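You operate a simulated robot arm through the tools that you are given. There is no shell and no other tool. Be economical: measure what you need, move in short steps, check, and stop when the job is done.

You run a simulated robot arm. Do the job below in one go: nothing can be reset, and whatever is moved stays where it is left.

TASK
Oil the rusty nut on block D, then slacken it.
Fine: the block stays clamped; can and spanner go back. Set down upright: green oil can.

Only the result counts: the job must be done as asked and must still hold three seconds after the hand-in. Knocking over, shifting, dropping, spilling or breaking anything else fails it.

THE ROBOT
A 6-joint arm with a two-finger parallel gripper, fixed in place. Base frame: the origin is at the foot of the arm, x ahead of it, y to its left, z up; the work surface is at about z = 0.88. Lengths are in m, angles in rad, forces in N, time in s.
With the tool pointing down near the work surface it reaches from about 0.36 to 0.76 m from the base axis. Its first joint turns from -1.152 to 1.152 rad. Payload 2.45 kg.
The tool frame sits at the grasp point between the pads (the TCP): z along the fingers, y along the line on which they close. The tips reach 0.024 m beyond it. Largest opening 0.068 m; finger width 0.017, thickness 0.01; the body of the gripper, 0.04 by 0.07 m, starts 0.041 m behind the TCP.
Orientation is that of the tool frame in the base frame, as a unit quaternion [x, y, z, w]. With the fingers straight down and closing along the base's y, the tool's x points along the base's -x, its y along +y and its z along -z.

THE INTERFACE
- The arm moves only by the tool jog_arm. Its argument "moves" is one flat list of numbers, 7 for each row, row after row: the shift along the tool's x, y, z in units of 50 mm (1.0 is 50 mm), then the turn, a rotation vector about the tool's x, y, z in units of 8 degrees (1.0 is 8 degrees), then the opening, from 0 (shut) to 1 (fully open). In form: [tx, ty, tz, rx, ry, rz, gripper, tx, ty, tz, rx, ry, rz, gripper, ...]. A call has 1 to 12 rows; each row shifts and turns the commanded pose from where the row before left it, along the tool's axes as they then stand. A call with a number of a shift or a turn outside -1 to 1 is refused whole. A row lasts 0.2 s, in which the tool goes at most 0.05 m and 0.15 rad; a call with a longer step from one row to the next is refused whole, and so is a gripper value outside its range. A pose out of reach is approached as far as the arm can. The call stops where the force on the tool passes 40 N (or 10 N more than at its start, if that is more) or the arm is blocked; 0.2 s more then pass. The fingers move at their own pace (about 0.108 m/s each) and stop on an object; they squeeze with about 41 N. The grip force told is the motor's: it shows also when the fingers shut on nothing. Time passes only in rows, and 0.2 s behind the last, so rows that do not move let the fingers close. The reply holds the time, the measured pose of the TCP, the force on the tool along the base axes, the opening and the grip force, in the units named above and with some noise, with the torque about the TCP (base axes, N m) and any sound that the robot's microphone picked up, and new pictures: "pictures" is both (left out), scene, wrist or none.
- Cameras (640 x 400 px; columns grow to the right, rows downward): "scene" is fixed at [0.1766, 0.4415, 1.4423]; the picture's right is [-0.50, -0.87, 0.00], its down [-0.66, 0.38, -0.65] and it looks along [0.56, -0.33, -0.76] (base axes); focal length 233 px, centre (320, 200). "wrist" rides on the gripper at [0.084, 0.011, -0.075] in the tool frame; the picture's right is [-0.13, 0.99, 0.00], its down [-0.60, -0.08, -0.79] and it looks along [-0.79, -0.10, 0.61] (tool axes); focal length 251 px, centre (320, 200). There is no depth. A picture from a camera that has moved, and an enlarged one, comes with that camera's place and axes in the base frame and with its lens.
- enlarge(camera, box): a new picture of the part [left, top, right, bottom] of that camera's present view, enlarged. The clock stands still meanwhile.
- close_job(): hands the job in; it is judged then, once.

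Go step by step. Nothing tells you positions but the pictures and the camera data: compare them with the known pose of the tool, close in by small moves and look again before you grip or let go. The budget is 120 turns and 200 pictures, counting those below and the enlarged ones. Unless the task says otherwise, let go and move clear before handing in, and close with one line.

The tools are called after ">>>" as name(argument=value, ...) on one line, values as JSON. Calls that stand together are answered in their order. jog_arm: Moves the arm, as the interface text tells. Its arguments: {"type":"object","properties":{"moves":{"type":"array"},"pictures":{"type":"string","enum":["both","scene","wrist","none"]}},"required":["moves"]} The other tools are called the same way: enlarge (camera, box) takes an enlarged picture of a part of a camera's view; close_job () hands the job in.

At the start:

```text
t: 0.0
tcp_pos: [0.3811, 0.2108, 1.2489]
orientation: [0.0, 1.0, 0.0, 0.0]
contact_force: [-0.7, 0.2, -1.3]
ft_torque: [0.0, -0.02, 0.0]
gripper_width: 0.068
gripper_force: 0.0
```

scene: 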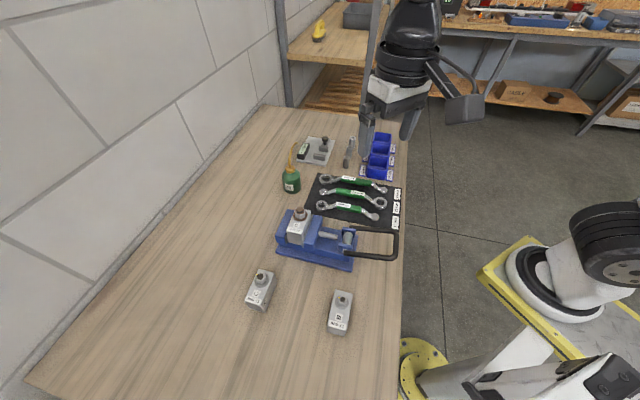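
wrist: 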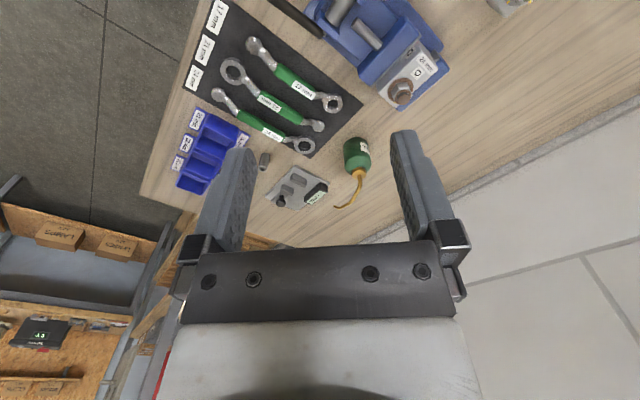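

I see a vise with a block, three spanners on a mat, a green oil can, and a few loose blocks. I'll enlarge the views to read the labels first.

>>> enlarge(camera="scene", box=[230, 190, 410, 340])

>>> enlarge(camera="scene", box=[270, 120, 410, 230])

>>> enlarge(camera="wrist", box=[170, 0, 460, 220])

```text
2.67 times, centred on (320, 265) of scene
camera zoom: at [0.1766, 0.4415, 1.4423], right [-0.5, -0.87, 0.0], down [-0.66, 0.38, -0.65], along [0.56, -0.33, -0.76], focal length 621 px, centre (320, 27)
```

zoom: 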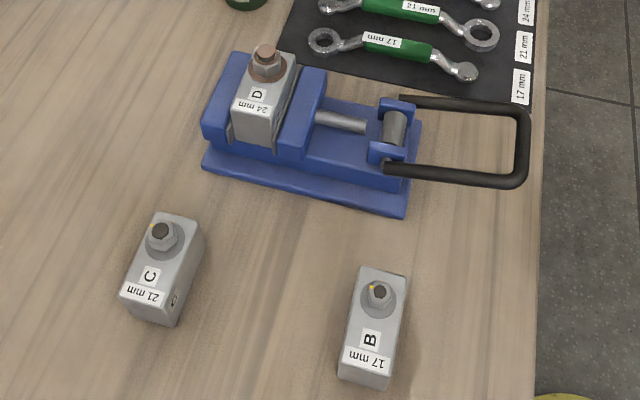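

```text
3.64 times, centred on (340, 175) of scene
camera zoom: at [0.1766, 0.4415, 1.4423], right [-0.5, -0.87, 0.0], down [-0.66, 0.38, -0.65], along [0.56, -0.33, -0.76], focal length 847 px, centre (247, 291)
```

zoom: 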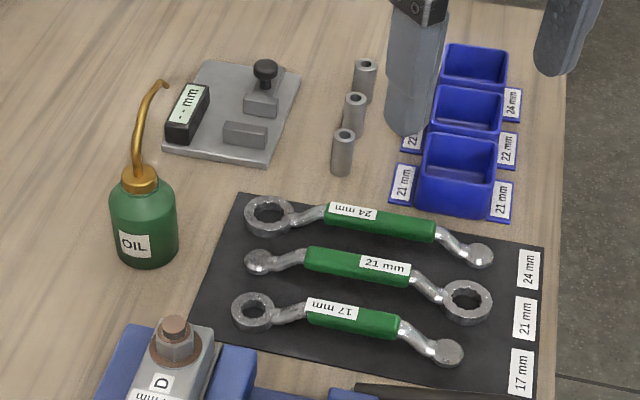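

```text
1.82 times, centred on (315, 110) of wrist
camera zoom: at [0.2978, 0.2218, 1.3239], right [0.13, 0.99, 0.0], down [0.6, -0.08, 0.79], along [0.79, -0.1, -0.61], focal length 457 px, centre (329, 364)
```

zoom: 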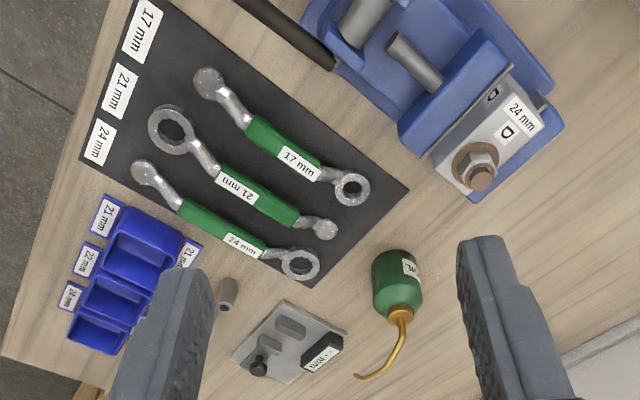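

The wanted tools are clear: block D is in the vise near (0.50, 0.31, 1.0), the 24 mm spanner is on the mat, and the oil can is near (0.68, 0.255). I'll move closer to view the can.

>>> jog_arm(moves=[-0.6, 0.2, 0.75, 0, 0, 0, 1, -0.6, 0.2, 0.75, 0, 0, 0, 1, -0.6, 0.2, 0.75, 0, 0, 0, 1, -0.6, 0.2, 0.75, 0, 0, 0, 1])

```text
t: 1.0
tcp_pos: [0.4996, 0.251, 1.1012]
orientation: [0.0, 1.0, 0.001, 0.002]
contact_force: [0.3, 0.6, 0.3]
ft_torque: [-0.01, -0.01, 0.0]
gripper_width: 0.068
gripper_force: 0.1
camera wrist: at [0.4161, 0.2618, 1.175], right [0.13, 0.99, 0.0], down [0.6, -0.08, 0.79], along [0.79, -0.1, -0.61], focal length 251 px, centre (320, 200)
```

scene: 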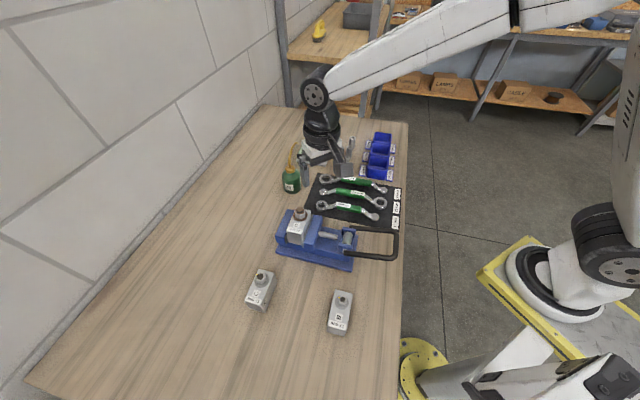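
wrist: 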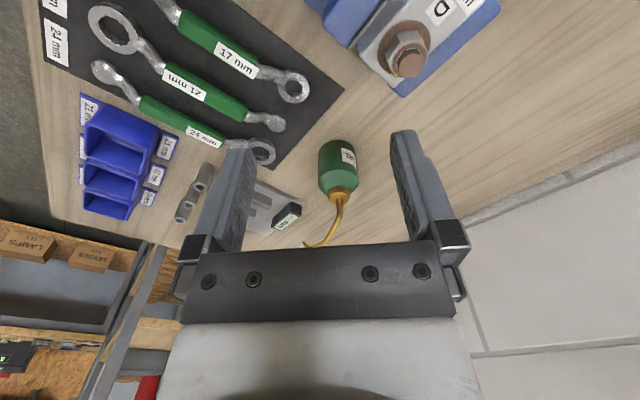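

The view is closer now; I'll enlarge it to locate the can, its spout and the nut precisely.

>>> enlarge(camera="wrist", box=[250, 120, 410, 260])

>>> enlarge(camera="wrist", box=[320, 0, 480, 100])

>>> enlarge(camera="scene", box=[260, 130, 360, 220])

```text
2.86 times, centred on (330, 190) of wrist
camera zoom: at [0.4161, 0.2618, 1.175], right [0.13, 0.99, 0.0], down [0.6, -0.08, 0.79], along [0.79, -0.1, -0.61], focal length 718 px, centre (291, 229)
```

zoom: 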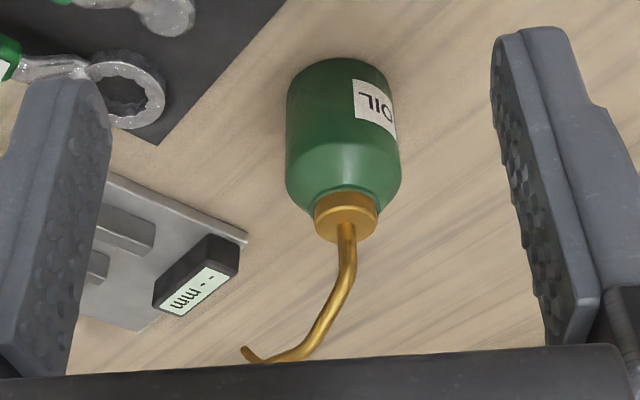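

```text
4.00 times, centred on (400, 50) of wrist
camera zoom: at [0.4161, 0.2618, 1.175], right [0.13, 0.99, 0.0], down [0.6, -0.08, 0.79], along [0.79, -0.1, -0.61], focal length 1006 px, centre (0, 800)
```

zoom: 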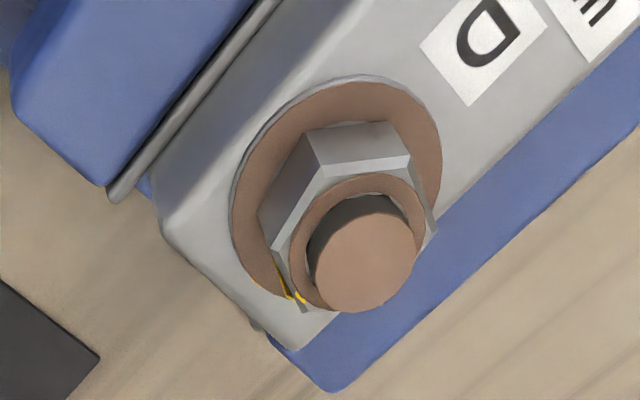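

```text
4.44 times, centred on (310, 175) of scene
camera zoom: at [0.1767, 0.4415, 1.4423], right [-0.5, -0.87, 0.0], down [-0.66, 0.38, -0.65], along [0.56, -0.33, -0.76], focal length 1035 px, centre (364, 311)
```

zoom: 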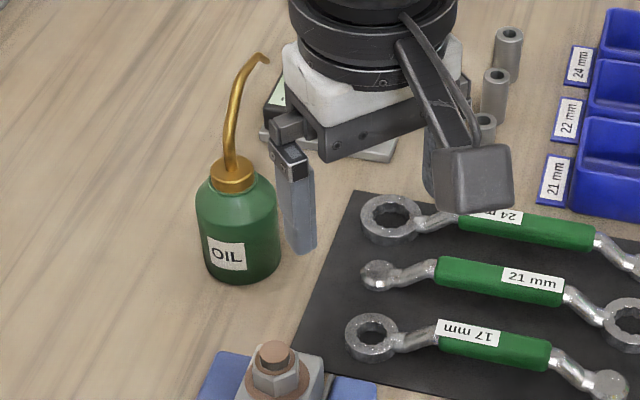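

Can axis is about (0.678, 0.252), diameter 0.058, with its spout pointing at azimuth −41° and the tip at (0.744, 0.194, 0.998). I'll turn the tool to that azimuth and pitch it to 55° below horizontal for a grasp from behind.

>>> jog_arm(moves=[0, 0, 0, 0, 0, 0.854, 1, 0, 0, 0, 0, 0, 0.854, 1, 0, 0, 0, 0, 0, 0.854, 1, 0, 0, 0, 0, 0, 0.854, 1, 0, 0, 0, 0, 0, 0.854, 1, 0, 0, 0, 0, 0, 0.855, 1, 0, 0, 0, 0, -0.875, 0, 1, 0, 0, 0, 0, -0.875, 0, 1, 0, 0, 0, 0, -0.875, 0, 1, 0, 0, 0, 0, -0.875, 0, 1, 0, 0, 0, 0, -0.875, 0, 1])

```text
t: 3.4
tcp_pos: [0.5006, 0.2513, 1.1003]
orientation: [0.334, 0.893, -0.105, 0.283]
contact_force: [-0.1, -0.3, 0.5]
ft_torque: [-0.03, 0.0, 0.04]
gripper_width: 0.068
gripper_force: 0.1
camera wrist: at [0.4248, 0.3328, 1.1118], right [0.73, 0.68, 0.08], down [-0.02, -0.09, 1.0], along [0.68, -0.73, -0.05], focal length 251 px, centre (320, 200)
```

scene: 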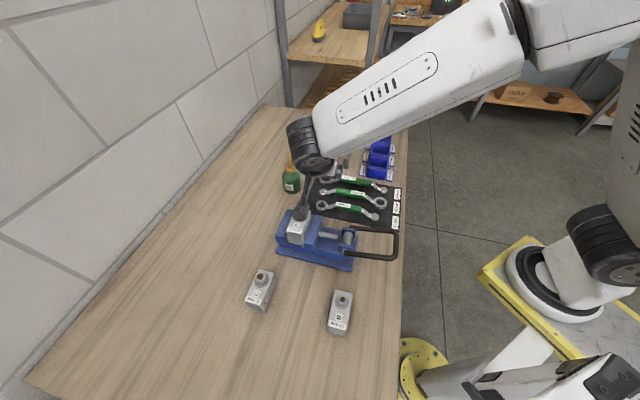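
wrist: 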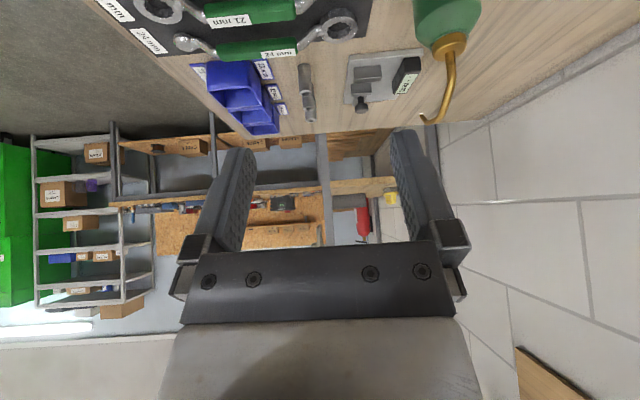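

The pose is reachable. To keep the wrist camera clear of the vise corner I'll use azimuth −50° instead, and move to the pre-grasp point.

>>> jog_arm(moves=[0, 0, 0, 0.3225, 0, 0.4605, 1, 0, 0, 0, 0.3225, 0, 0.4605, 1, 0.1015, 0.68, 0.54, 0, 0, 0, 1, 0.1015, 0.68, 0.54, 0, 0, 0, 1, 0.1015, 0.68, 0.54, 0, 0, 0, 1, 0.1015, 0.68, 0.54, 0, 0, 0, 1])

```text
t: 4.8
tcp_pos: [0.6348, 0.304, 1.0004]
orientation: [0.403, 0.864, -0.127, 0.272]
contact_force: [-0.2, -0.4, 0.0]
ft_torque: [0.0, -0.02, -0.01]
gripper_width: 0.0681
gripper_force: 0.1
camera wrist: at [0.5716, 0.3965, 1.0122], right [0.83, 0.56, 0.07], down [-0.03, -0.08, 1.0], along [0.56, -0.83, -0.05], focal length 251 px, centre (320, 200)
```

scene: 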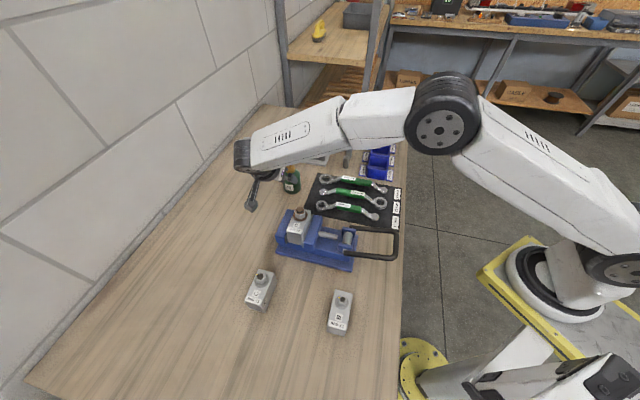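
wrist: 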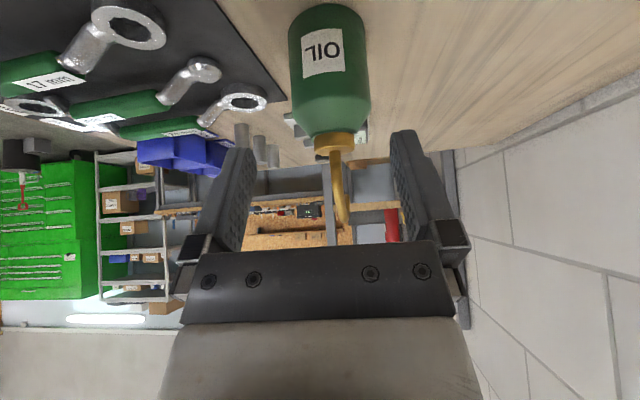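

The can sits slightly to the right of the grasp plane; I'll enlarge to measure its edges.

>>> enlarge(camera="wrist", box=[230, 0, 430, 160])

>>> enlarge(camera="scene", box=[230, 130, 330, 230])

```text
2.50 times, centred on (330, 80) of wrist
camera zoom: at [0.5716, 0.3965, 1.0122], right [0.83, 0.56, 0.07], down [-0.03, -0.08, 1.0], along [0.56, -0.83, -0.05], focal length 629 px, centre (295, 500)
```

zoom: 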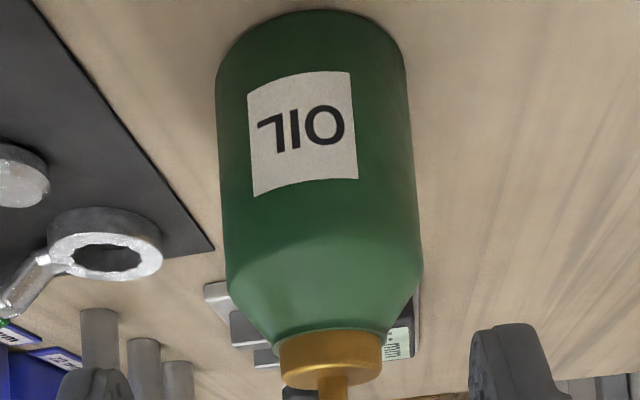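

```text
4.00 times, centred on (280, 180) of scene
camera zoom: at [0.1766, 0.4414, 1.4423], right [-0.5, -0.87, 0.0], down [-0.66, 0.38, -0.65], along [0.56, -0.33, -0.76], focal length 931 px, centre (480, 280)
```

zoom: 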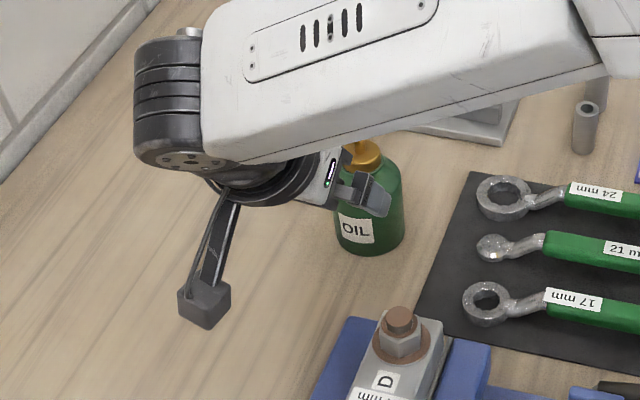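

The can is about 5 mm off in tool y. I'll correct that, advance part way and check.

>>> jog_arm(moves=[0, 0.1, 0, 0, 0, 0, 1, 0, 0, 0.4, 0, 0, 0, 1, 0, 0, 0.4, 0, 0, 0, 1], pictures="wrist")

>>> enlarge(camera="wrist", box=[200, 0, 440, 200])

```text
t: 5.6
tcp_pos: [0.6529, 0.2889, 0.9659]
orientation: [0.403, 0.865, -0.127, 0.272]
contact_force: [-0.3, 0.2, -0.5]
ft_torque: [-0.01, 0.02, 0.03]
gripper_width: 0.0677
gripper_force: 0.0
camera wrist: at [0.5908, 0.3813, 0.9788], right [0.83, 0.56, 0.07], down [-0.04, -0.08, 1.0], along [0.56, -0.83, -0.05], focal length 251 px, centre (320, 200)
```

wrist: 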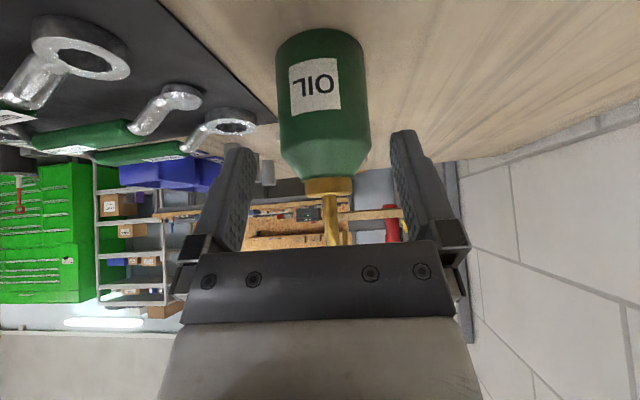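

```text
2.00 times, centred on (320, 100) of wrist
camera zoom: at [0.5908, 0.3813, 0.9788], right [0.83, 0.56, 0.07], down [-0.04, -0.08, 1.0], along [0.56, -0.83, -0.05], focal length 503 px, centre (320, 400)
```

zoom: 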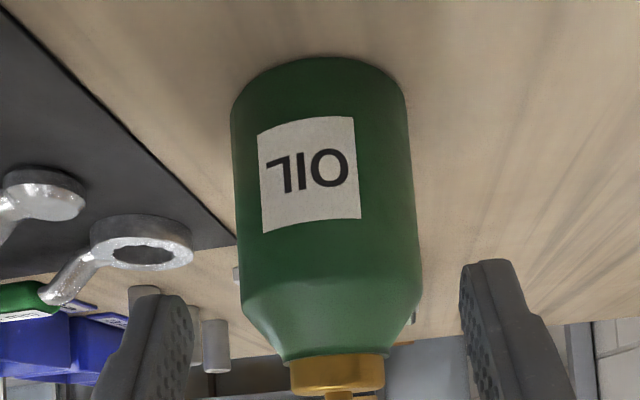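

Now centred. Advancing to the grasp point in three short rows.

>>> jog_arm(moves=[0, 0.01, 0.39, 0, 0, 0, 1, 0, 0, 0.39, 0, 0, 0, 1, 0, 0, 0.37, 0, 0, 0, 1], pictures="both")

>>> enlarge(camera="scene", box=[230, 140, 330, 220])

```text
t: 6.4
tcp_pos: [0.6743, 0.2643, 0.9195]
orientation: [0.403, 0.864, -0.127, 0.272]
contact_force: [-1.9, 0.2, 2.0]
ft_torque: [-0.02, -0.09, -0.01]
gripper_width: 0.0681
gripper_force: 0.1
camera wrist: at [0.6114, 0.3561, 0.9324], right [0.83, 0.56, 0.07], down [-0.04, -0.08, 1.0], along [0.56, -0.83, -0.05], focal length 251 px, centre (320, 200)
```

scene: 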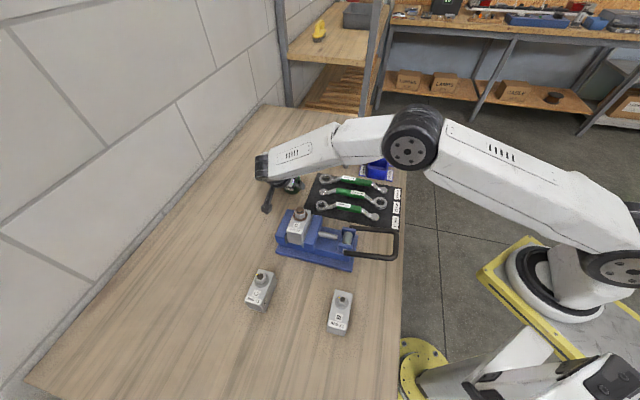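
wrist: 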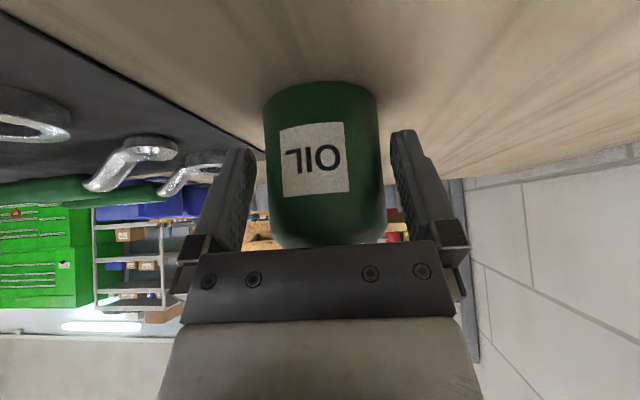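

```text
5.00 times, centred on (280, 180) of scene
camera zoom: at [0.1765, 0.4415, 1.4423], right [-0.5, -0.87, 0.0], down [-0.66, 0.38, -0.65], along [0.56, -0.33, -0.76], focal length 1164 px, centre (520, 300)
```

zoom: 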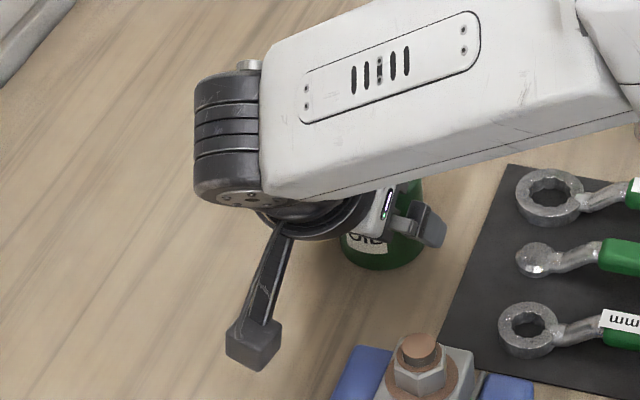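

The can is between the fingers. Closing now.

>>> jog_arm(moves=[0, 0, 0, 0, 0, 0, 0.8, 0, 0, 0, 0, 0, 0, 0.6, 0, 0, 0, 0, 0, 0, 0.6], pictures="wrist")

```text
t: 7.2
tcp_pos: [0.6746, 0.2644, 0.9196]
orientation: [0.403, 0.865, -0.127, 0.272]
contact_force: [1.7, 2.0, 1.1]
ft_torque: [-0.01, 0.04, 0.0]
gripper_width: 0.0559
gripper_force: 41.3
camera wrist: at [0.6115, 0.356, 0.9324], right [0.83, 0.56, 0.07], down [-0.04, -0.08, 1.0], along [0.56, -0.83, -0.05], focal length 251 px, centre (320, 200)
```

wrist: 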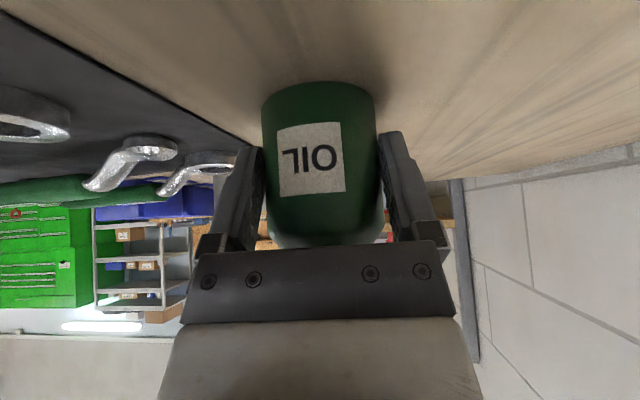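

Gripped (0.056 m). Lifting 0.16 m straight up and looking at the can.

>>> jog_arm(moves=[-0.23, 0, -0.328, 0, 0, 0, 0.6, -0.459, 0, -0.655, 0, 0, 0, 0.6, -0.459, 0, -0.655, 0, 0, 0, 0.6, -0.459, 0, -0.655, 0, 0, 0, 0.6, -0.23, 0, -0.328, 0, 0, 0, 0.6])

>>> enlarge(camera="scene", box=[220, 90, 380, 230])

```text
t: 8.4
tcp_pos: [0.6723, 0.264, 1.0782]
orientation: [0.403, 0.865, -0.127, 0.272]
contact_force: [-0.1, 0.9, -3.4]
ft_torque: [0.03, -0.01, 0.03]
gripper_width: 0.0556
gripper_force: 41.1
camera wrist: at [0.6086, 0.3567, 1.0915], right [0.83, 0.56, 0.07], down [-0.03, -0.08, 1.0], along [0.56, -0.83, -0.05], focal length 251 px, centre (320, 200)
```

scene: 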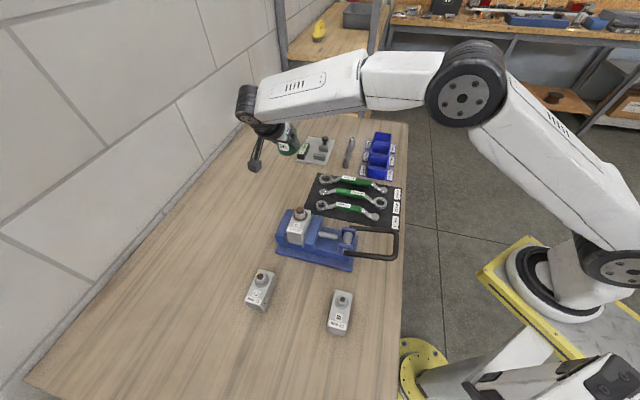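
wrist: 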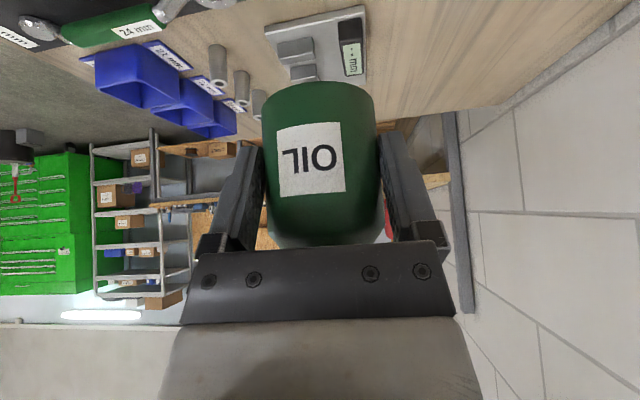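

```text
2.86 times, centred on (300, 160) of scene
camera zoom: at [0.1767, 0.4415, 1.4423], right [-0.5, -0.87, 0.0], down [-0.66, 0.38, -0.65], along [0.56, -0.33, -0.76], focal length 665 px, centre (377, 314)
```

zoom: 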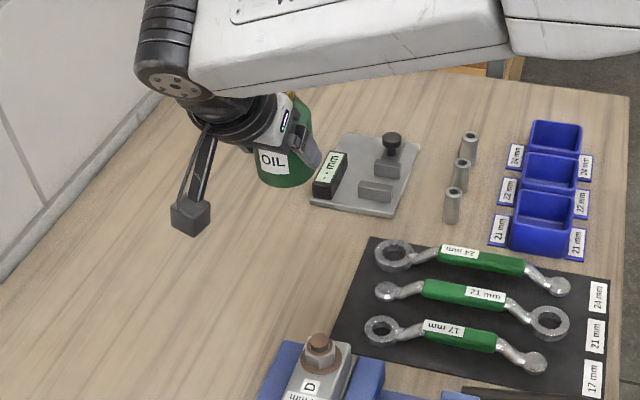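

The can is held upright. Moving it across at height so the spout comes over the nut.

>>> jog_arm(moves=[0.496, -0.2675, -0.3475, 0, 0, 0, 0.6, 0.496, -0.2675, -0.3475, 0, 0, 0, 0.6, 0.496, -0.2675, -0.3475, 0, 0, 0, 0.6, 0.496, -0.2675, -0.3475, 0, 0, 0, 0.6, 0.496, -0.2675, -0.3475, 0, 0, 0, 0.6, 0.496, -0.2675, -0.3475, 0, 0, 0, 0.6, 0.496, -0.2675, -0.3475, 0, 0, 0, 0.6, 0.496, -0.2675, -0.3475, 0, 0, 0, 0.6])

>>> enlarge(camera="scene", box=[200, 130, 400, 290])

```text
t: 10.2
tcp_pos: [0.4358, 0.3799, 1.0783]
orientation: [0.403, 0.865, -0.126, 0.272]
contact_force: [-0.3, 0.1, -3.6]
ft_torque: [0.03, 0.01, -0.04]
gripper_width: 0.0558
gripper_force: 41.1
camera wrist: at [0.3731, 0.4728, 1.0911], right [0.83, 0.56, 0.07], down [-0.03, -0.08, 1.0], along [0.56, -0.83, -0.05], focal length 251 px, centre (320, 200)
```

scene: 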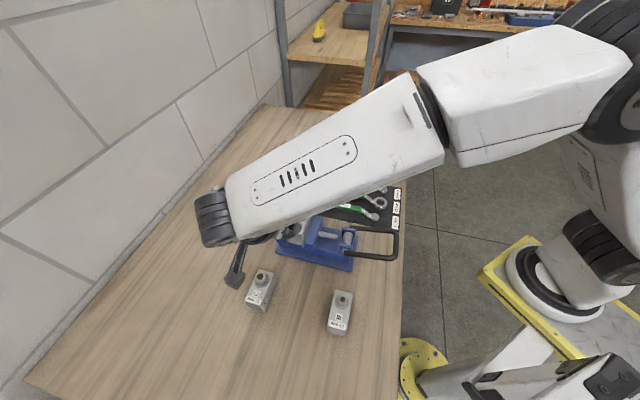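
wrist: 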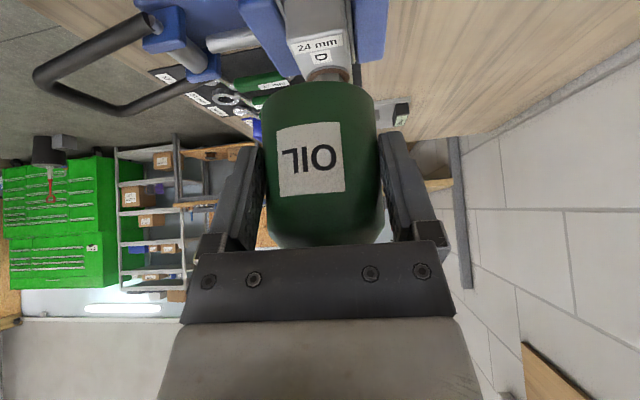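

```text
2.50 times, centred on (300, 210) of scene
camera zoom: at [0.1767, 0.4415, 1.4423], right [-0.5, -0.87, 0.0], down [-0.66, 0.38, -0.65], along [0.56, -0.33, -0.76], focal length 582 px, centre (370, 175)
```

zoom: 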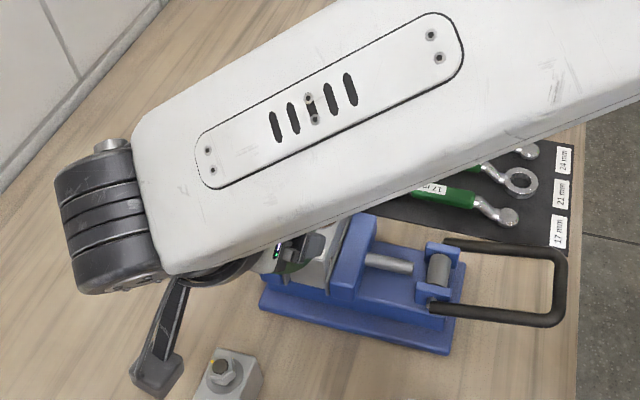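

The arm blocks the scene view of the nut in this direction. I'll back off to −y and yaw by 90° so that the can approaches from the base side and the scene camera can see the spout.

>>> jog_arm(moves=[-0.439, -0.45, 0.308, 0, 0, 0, 0.6, -0.439, -0.45, 0.308, 0, 0, 0, 0.6, -0.439, -0.45, 0.308, 0, 0, 0, 0.6, -0.439, -0.45, 0.308, 0, 0, 0, 0.6], pictures="none")

>>> jog_arm(moves=[0, 0, 0, -0.538, 0, -0.768, 0.6, 0, 0, 0, -0.538, 0, -0.768, 0.6, 0, 0, 0, -0.538, 0, -0.768, 0.6, 0, 0, 0, -0.538, 0, -0.768, 0.6, 0, 0, 0, -0.538, 0, -0.768, 0.6, 0, 0, 0, -0.538, 0, -0.768, 0.6, 0, 0, 0, -0.538, 0, -0.768, 0.6, 0, 0, 0, -0.538, 0, -0.768, 0.6, 0, 0, 0, -0.538, 0, -0.768, 0.6, 0, 0, 0, -0.538, 0, -0.768, 0.6, 0, 0, 0, -0.538, 0, -0.768, 0.6, 0, 0, 0, -0.538, 0, -0.768, 0.6])

>>> enlarge(camera="scene", box=[240, 130, 400, 270])

```text
t: 11.2
tcp_pos: [0.4366, 0.2417, 1.0801]
orientation: [0.403, 0.864, -0.127, 0.273]
contact_force: [-0.6, 0.0, -4.0]
ft_torque: [0.06, -0.02, 0.01]
gripper_width: 0.0557
gripper_force: 41.5
```

```text
t: 13.8
tcp_pos: [0.4349, 0.2411, 1.0786]
orientation: [-0.289, 0.91, 0.091, 0.283]
contact_force: [0.4, -0.3, -3.8]
ft_torque: [-0.03, 0.06, -0.01]
gripper_width: 0.0558
gripper_force: 40.1
out of reach, approached as far as the arm can: row 12
camera wrist: at [0.3386, 0.1848, 1.0924], right [-0.49, 0.87, 0.08], down [0.09, -0.04, 1.0], along [0.87, 0.49, -0.06], focal length 251 px, centre (320, 200)
```

scene: 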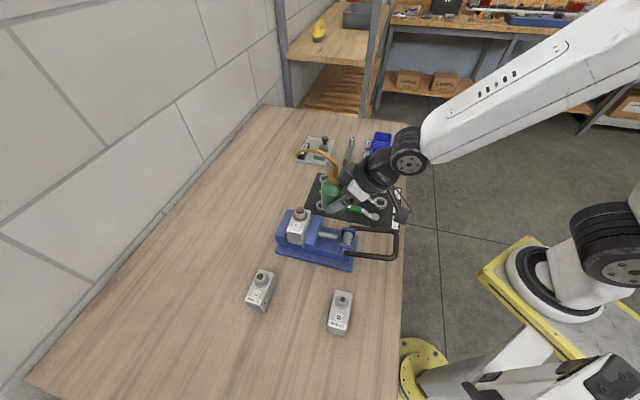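
wrist: 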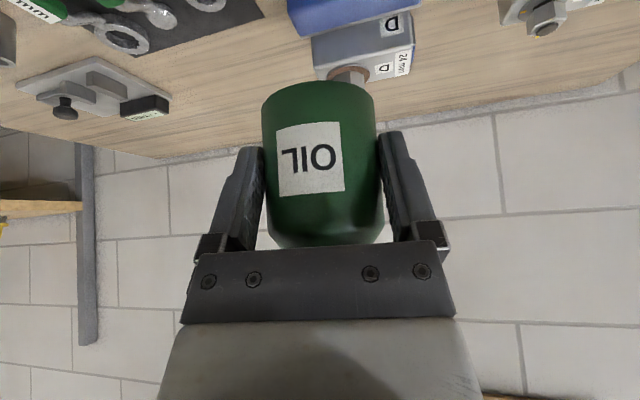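

```text
2.86 times, centred on (320, 200) of scene
camera zoom: at [0.1767, 0.4415, 1.4423], right [-0.5, -0.87, 0.0], down [-0.66, 0.38, -0.65], along [0.56, -0.33, -0.76], focal length 665 px, centre (320, 200)
```

zoom: 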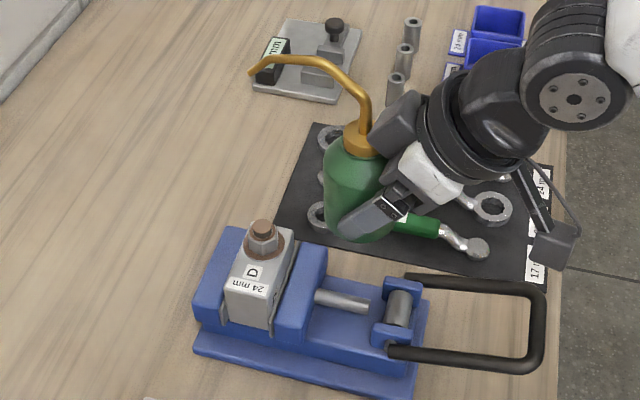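

The spout tip is clearly visible now and lies almost over the nut. I'll back off the joint limit by 6° of yaw, lower 50 mm, then tilt 22° about the tip.

>>> jog_arm(moves=[0, 0, 0, 0.43, 0, 0.614, 0.6, 0.287, 0, 0.41, 0, 0, 0, 0.6, 0.287, 0, 0.41, 0, 0, 0, 0.6, 0, 0, -0.33, 0, 0.9375, 0, 0.6, 0, 0, -0.33, 0, 0.9375, 0, 0.6, 0, 0, -0.33, 0, 0.9375, 0, 0.6], pictures="scene")

>>> enlarge(camera="scene", box=[250, 130, 370, 250])

```text
t: 15.2
tcp_pos: [0.4343, 0.227, 1.0674]
orientation: [-0.246, 0.947, 0.019, 0.205]
contact_force: [-1.5, 1.3, -4.8]
ft_torque: [-0.04, 0.04, -0.06]
gripper_width: 0.0559
gripper_force: 40.8
out of reach, approached as far as the arm can: row 2, 4, 5
```

scene: 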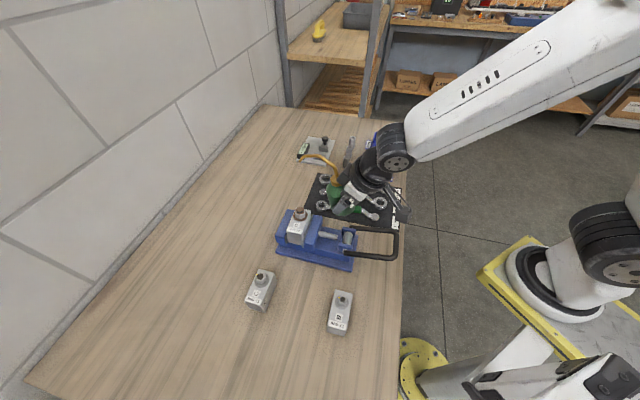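

```text
3.33 times, centred on (310, 190) of scene
camera zoom: at [0.1766, 0.4415, 1.4423], right [-0.5, -0.87, 0.0], down [-0.66, 0.38, -0.65], along [0.56, -0.33, -0.76], focal length 776 px, centre (353, 233)
```

zoom: 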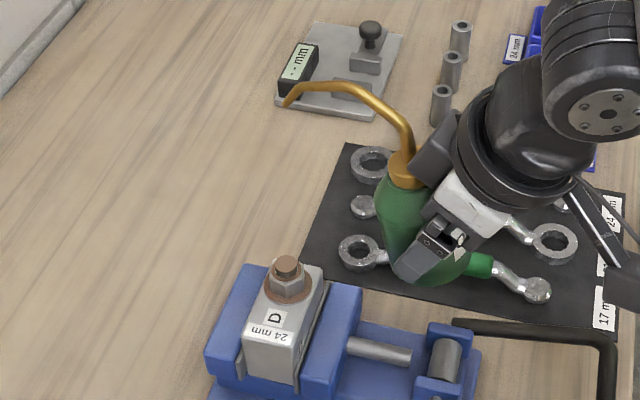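

The arm is still slightly against a joint limit, so the orientation is off. I'll yaw back another 12° toward the middle of the range.

>>> jog_arm(moves=[0, 0, 0, 0.162, 0, 0.732, 0.6, 0, 0, 0, 0.162, 0, 0.732, 0.6, 0, 0, 0, 0, 0, 0, 0.6], pictures="scene")

>>> enlarge(camera="scene", box=[250, 130, 370, 250])

```text
t: 16.0
tcp_pos: [0.4334, 0.2266, 1.0651]
orientation: [-0.133, 0.969, 0.022, 0.206]
contact_force: [0.5, 0.1, -3.9]
ft_torque: [0.01, 0.04, 0.01]
gripper_width: 0.0559
gripper_force: 40.4
```

scene: 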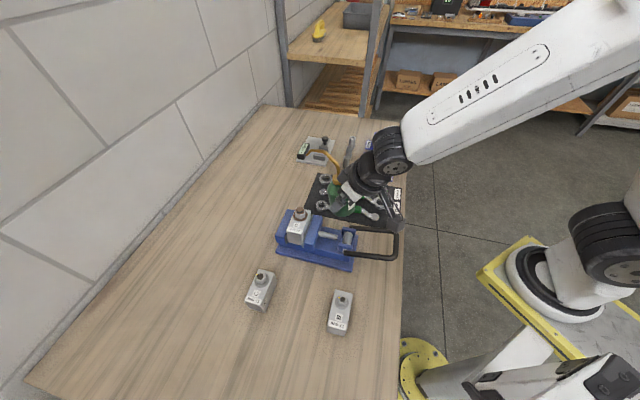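

```text
3.33 times, centred on (310, 190) of scene
camera zoom: at [0.1767, 0.4415, 1.4423], right [-0.5, -0.87, 0.0], down [-0.66, 0.38, -0.65], along [0.56, -0.33, -0.76], focal length 776 px, centre (353, 233)
```

zoom: 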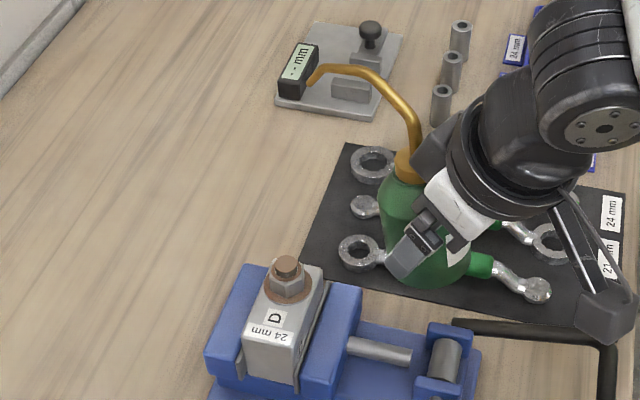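

The orientation is clean again (yaw ≈15°, can tilted ≈11°). The tip is near (0.539, 0.264, 1.124), so I'll shift it over the nut and tilt 21° more about it.

>>> jog_arm(moves=[0.176, 0.531, -0.085, 0, 0, 0, 0.6, 0.176, 0.531, -0.085, 0, 0, 0, 0.6, 0, 0, -0.307, 0, 0.875, 0, 0.6, 0, 0, -0.307, 0, 0.875, 0, 0.6, 0, 0, -0.307, 0, 0.875, 0, 0.6], pictures="scene")

>>> enlarge(camera="scene", box=[250, 130, 370, 250])

```text
t: 17.2
tcp_pos: [0.3854, 0.2709, 1.1099]
orientation: [-0.137, 0.99, -0.002, 0.024]
contact_force: [-1.3, 0.0, -3.5]
ft_torque: [-0.03, 0.03, 0.0]
gripper_width: 0.0562
gripper_force: 40.8
```

scene: 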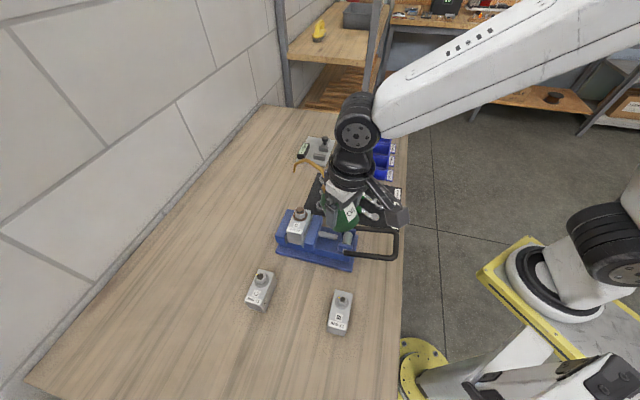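

```text
3.33 times, centred on (310, 190) of scene
camera zoom: at [0.1767, 0.4415, 1.4423], right [-0.5, -0.87, 0.0], down [-0.66, 0.38, -0.65], along [0.56, -0.33, -0.76], focal length 776 px, centre (353, 233)
```

zoom: 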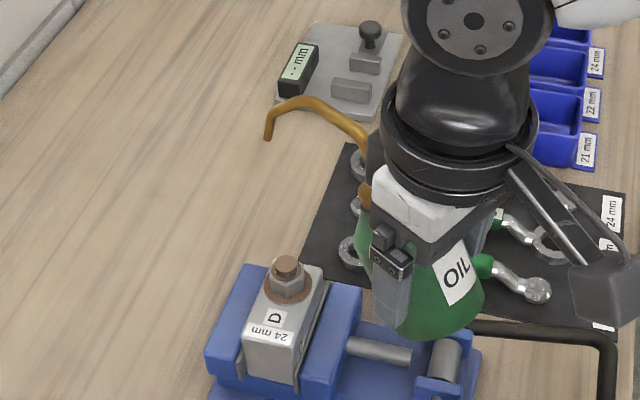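

The tip is over the nut within a few mm at z≈1.125. I'll lower 50 mm and tilt 14° more.

>>> jog_arm(moves=[-0.04, -0.09, 0.5, 0, 0, 0, 0.6, 0, 0, 0.5, 0, 0, 0, 0.6, 0, 0, -0.307, 0, 0.875, 0, 0.6, 0, 0, -0.307, 0, 0.875, 0, 0.6], pictures="scene")

>>> enlarge(camera="scene", box=[250, 150, 370, 270])

```text
t: 18.2
tcp_pos: [0.3955, 0.2655, 1.0907]
orientation: [-0.135, 0.986, -0.018, -0.096]
contact_force: [-0.4, 0.2, -4.0]
ft_torque: [-0.01, 0.01, -0.02]
gripper_width: 0.0558
gripper_force: 41.0
```

scene: 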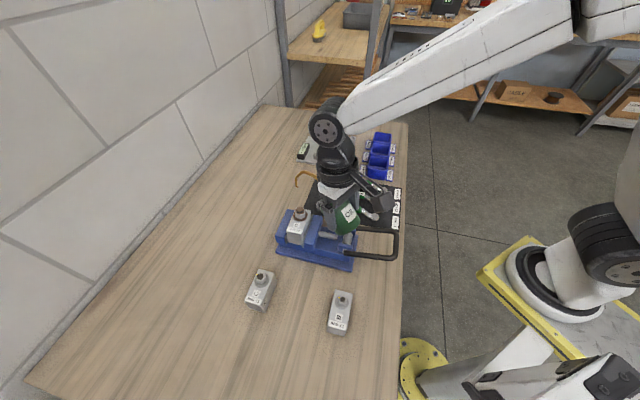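

```text
3.33 times, centred on (310, 210) of scene
camera zoom: at [0.1767, 0.4415, 1.4423], right [-0.5, -0.87, 0.0], down [-0.66, 0.38, -0.65], along [0.56, -0.33, -0.76], focal length 776 px, centre (353, 167)
```

zoom: 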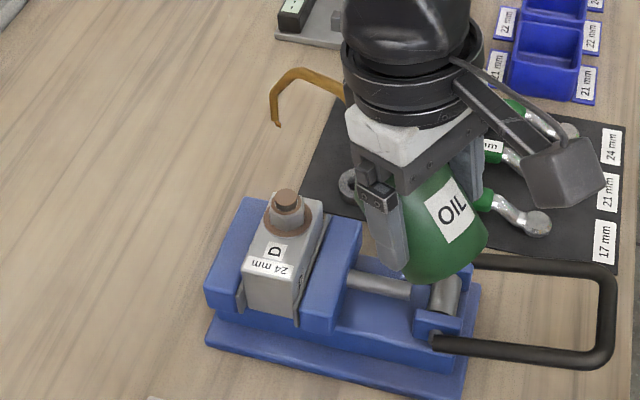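

Alignment is within about 5 mm. I'll correct that, lower to about 35 mm above the bolt and tilt 14° more.

>>> jog_arm(moves=[-0.125, -0.04, 0.434, 0, 0, 0, 0.6, -0.125, -0.04, 0.434, 0, 0, 0, 0.6, 0, 0, -0.307, 0, 0.875, 0, 0.6, 0, 0, -0.307, 0, 0.875, 0, 0.6], pictures="scene")

>>> enlarge(camera="scene", box=[260, 160, 360, 250])

```text
t: 19.2
tcp_pos: [0.406, 0.2657, 1.0744]
orientation: [-0.132, 0.967, -0.035, -0.216]
contact_force: [0.2, -0.8, -3.7]
ft_torque: [0.0, 0.01, 0.02]
gripper_width: 0.0558
gripper_force: 40.6
```

scene: 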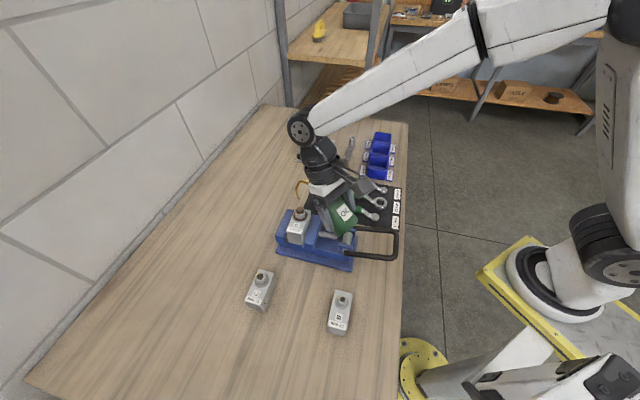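

```text
4.44 times, centred on (310, 205) of scene
camera zoom: at [0.1767, 0.4415, 1.4423], right [-0.5, -0.87, 0.0], down [-0.66, 0.38, -0.65], along [0.56, -0.33, -0.76], focal length 1035 px, centre (364, 178)
```

zoom: 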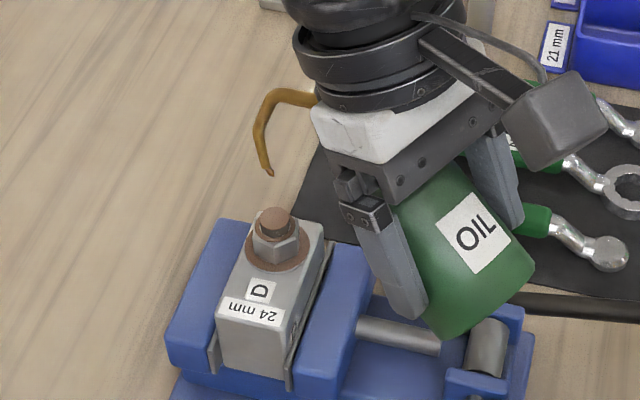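

The tip hangs right over the bolt at about 60° tilt. I'll tilt further and wait to watch for oil.

>>> jog_arm(moves=[0, 0, -0.307, 0, 0.875, 0, 0.6, 0, 0, -0.307, 0, 0.875, 0, 0.6, 0, 0, 0, 0, 0, 0, 0.6, 0, 0, 0, 0, 0, 0, 0.6, 0, 0, 0, 0, 0, 0, 0.6], pictures="scene")

>>> enlarge(camera="scene", box=[270, 170, 350, 240])

```text
t: 20.4
tcp_pos: [0.4186, 0.2694, 1.1019]
orientation: [-0.127, 0.933, -0.051, -0.332]
contact_force: [0.2, -0.1, -3.5]
ft_torque: [0.0, -0.01, -0.03]
gripper_width: 0.056
gripper_force: 41.1
```

scene: 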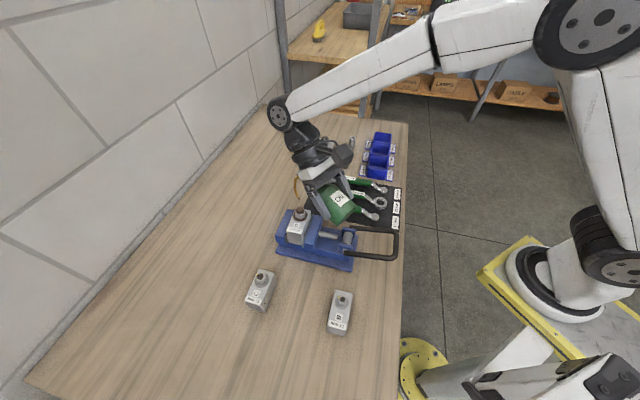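

```text
5.71 times, centred on (310, 205) of scene
camera zoom: at [0.1767, 0.4415, 1.4423], right [-0.5, -0.87, 0.0], down [-0.66, 0.38, -0.65], along [0.56, -0.33, -0.76], focal length 1330 px, centre (377, 171)
```

zoom: 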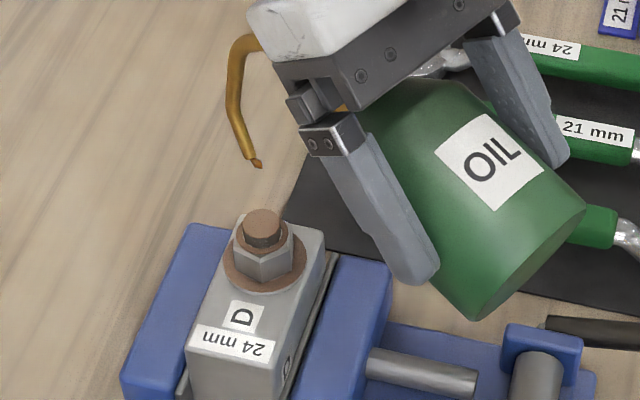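

There seems to be a drop forming at the tip. I'll tilt another 14° and wait.

>>> jog_arm(moves=[0, 0, -0.307, 0, 0.875, 0, 0.6, 0, 0, -0.307, 0, 0.875, 0, 0.6, 0, 0, 0, 0, 0, 0, 0.6, 0, 0, 0, 0, 0, 0, 0.6, 0, 0, 0, 0, 0, 0, 0.6, 0, 0, 0, 0, 0, 0, 0.6], pictures="scene")

>>> enlarge(camera="scene", box=[270, 170, 350, 240])

```text
t: 21.8
tcp_pos: [0.4386, 0.2749, 1.1248]
orientation: [-0.12, 0.886, -0.066, -0.443]
contact_force: [-0.3, 0.0, -2.5]
ft_torque: [0.0, -0.01, 0.02]
gripper_width: 0.0559
gripper_force: 40.9
```

scene: 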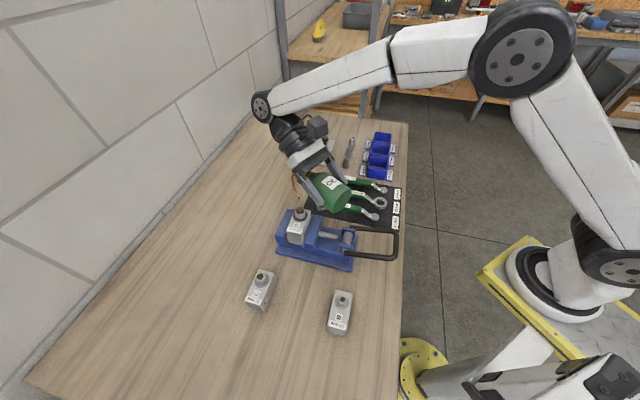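

```text
5.71 times, centred on (310, 205) of scene
camera zoom: at [0.1767, 0.4415, 1.4423], right [-0.5, -0.87, 0.0], down [-0.66, 0.38, -0.65], along [0.56, -0.33, -0.76], focal length 1330 px, centre (377, 171)
```

zoom: 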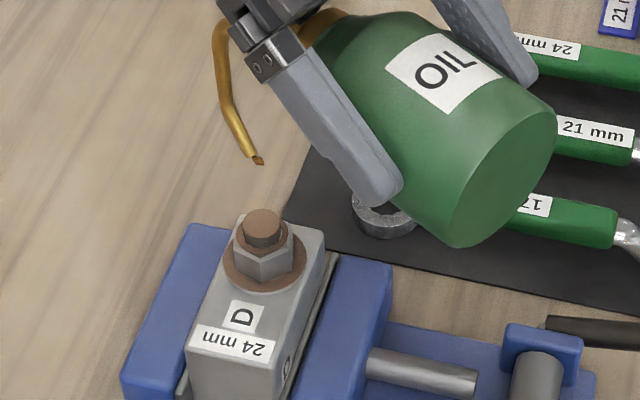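

No clear sign of oil yet; I'll look closely at the nut.

>>> enlarge(camera="scene", box=[288, 185, 318, 225])

>>> jog_arm(moves=[0, 0, 0, 0, 0, 0, 0.6, 0, 0, 0, 0, 0, 0, 0.6, 0, 0, 0, 0, 0, 0, 0.6, 0, 0, 0, 0, 0, 0, 0.6, 0, 0, 0, 0, 0, 0, 0.6], pictures="wrist")

```text
10.00 times, centred on (303, 205) of scene
camera zoom: at [0.1767, 0.4415, 1.4423], right [-0.5, -0.87, 0.0], down [-0.66, 0.38, -0.65], along [0.56, -0.33, -0.76], focal length 2328 px, centre (490, 150)
```

zoom: 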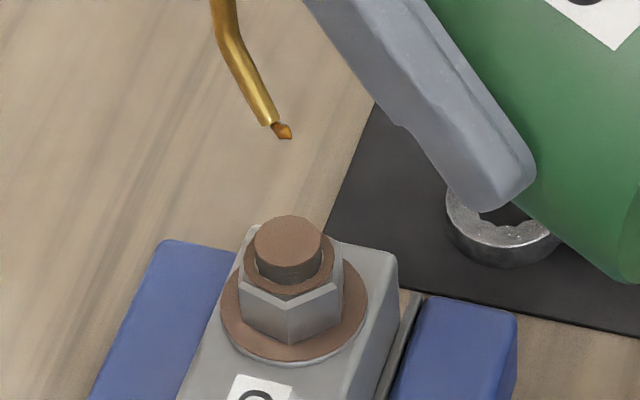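

```text
t: 23.0
tcp_pos: [0.4399, 0.2749, 1.1243]
orientation: [-0.119, 0.886, -0.065, -0.443]
contact_force: [-0.4, 0.8, -3.5]
ft_torque: [-0.02, -0.02, -0.02]
gripper_width: 0.0557
gripper_force: 41.3
camera wrist: at [0.4457, 0.2886, 1.2362], right [-0.19, 0.97, -0.11], down [0.98, 0.19, -0.01], along [0.01, -0.11, -0.99], focal length 251 px, centre (320, 200)
```

wrist: 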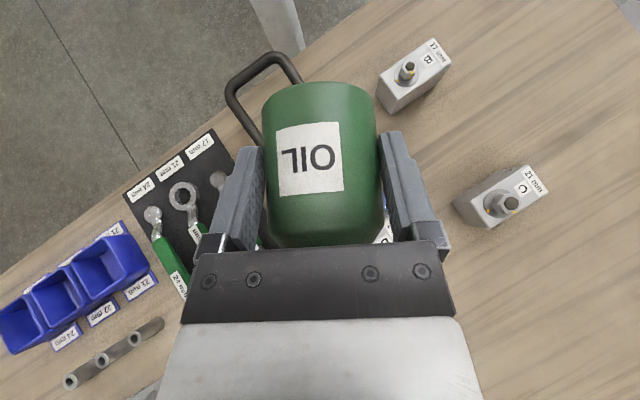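

A drop of oil is hanging at the tip. I'll check it again now that more time has passed.

>>> enlarge(camera="scene", box=[288, 185, 318, 225])

```text
10.00 times, centred on (303, 205) of scene
camera zoom: at [0.1767, 0.4415, 1.4423], right [-0.5, -0.87, 0.0], down [-0.66, 0.38, -0.65], along [0.56, -0.33, -0.76], focal length 2328 px, centre (490, 150)
```

zoom: 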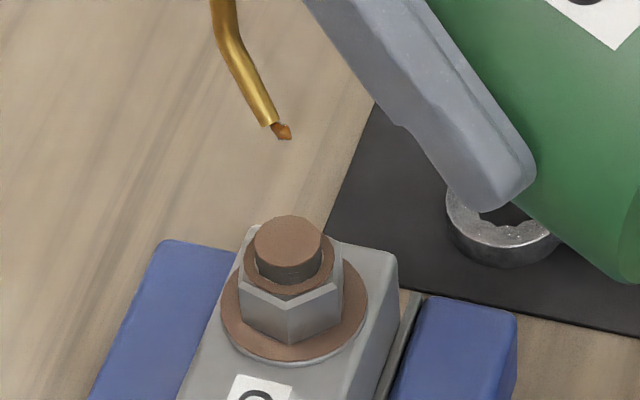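

The drop isn't falling, so I'll bring the tip closer: 18 mm down, then wait.

>>> jog_arm(moves=[-0.145, 0, 0.11, 0, 0, 0, 0.6, -0.145, 0, 0.11, 0, 0, 0, 0.6, 0, 0, 0, 0, 0, 0, 0.6, 0, 0, 0, 0, 0, 0, 0.6, 0, 0, 0, 0, 0, 0, 0.6], pictures="none")

>>> enlarge(camera="scene", box=[288, 185, 318, 225])

```text
t: 24.2
tcp_pos: [0.4398, 0.2747, 1.1055]
orientation: [-0.119, 0.886, -0.065, -0.443]
contact_force: [1.2, 0.7, -3.2]
ft_torque: [0.0, -0.04, 0.04]
gripper_width: 0.0558
gripper_force: 40.7
```

```text
10.00 times, centred on (303, 205) of scene
camera zoom: at [0.1767, 0.4415, 1.4423], right [-0.5, -0.87, 0.0], down [-0.66, 0.38, -0.65], along [0.56, -0.33, -0.76], focal length 2328 px, centre (490, 150)
```

zoom: 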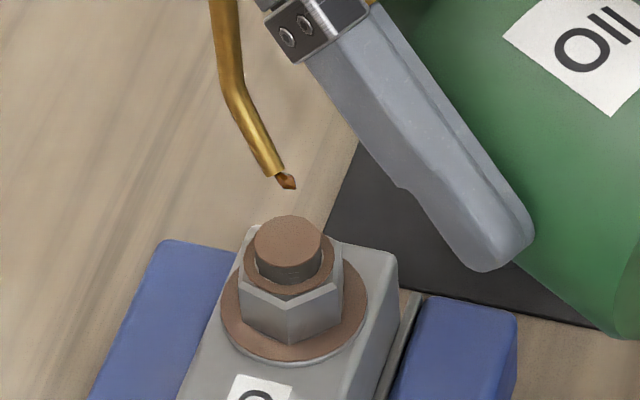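

About 18 mm of gap remains. I'll lower another 12 mm and wait.

>>> jog_arm(moves=[-0.096, 0, 0.072, 0, 0, 0, 0.6, -0.096, 0, 0.072, 0, 0, 0, 0.6, 0, 0, 0, 0, 0, 0, 0.6, 0, 0, 0, 0, 0, 0, 0.6, 0, 0, 0, 0, 0, 0, 0.6], pictures="none")

>>> enlarge(camera="scene", box=[288, 185, 318, 225])

```text
t: 25.4
tcp_pos: [0.4392, 0.2758, 1.0941]
orientation: [-0.119, 0.886, -0.065, -0.443]
contact_force: [-0.2, -0.3, -2.8]
ft_torque: [0.0, 0.01, 0.01]
gripper_width: 0.0559
gripper_force: 41.1
```

```text
10.00 times, centred on (303, 205) of scene
camera zoom: at [0.1767, 0.4415, 1.4423], right [-0.5, -0.87, 0.0], down [-0.66, 0.38, -0.65], along [0.56, -0.33, -0.76], focal length 2328 px, centre (490, 150)
```

zoom: 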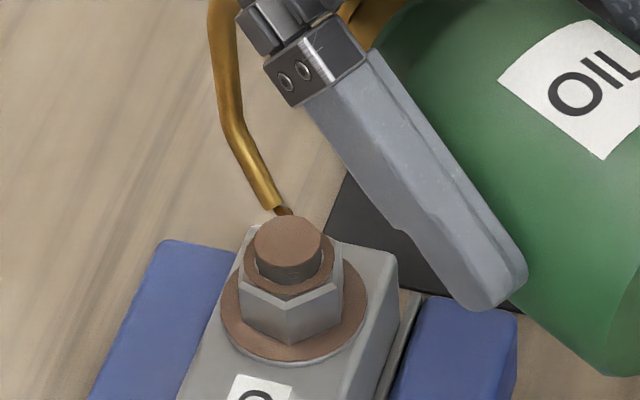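

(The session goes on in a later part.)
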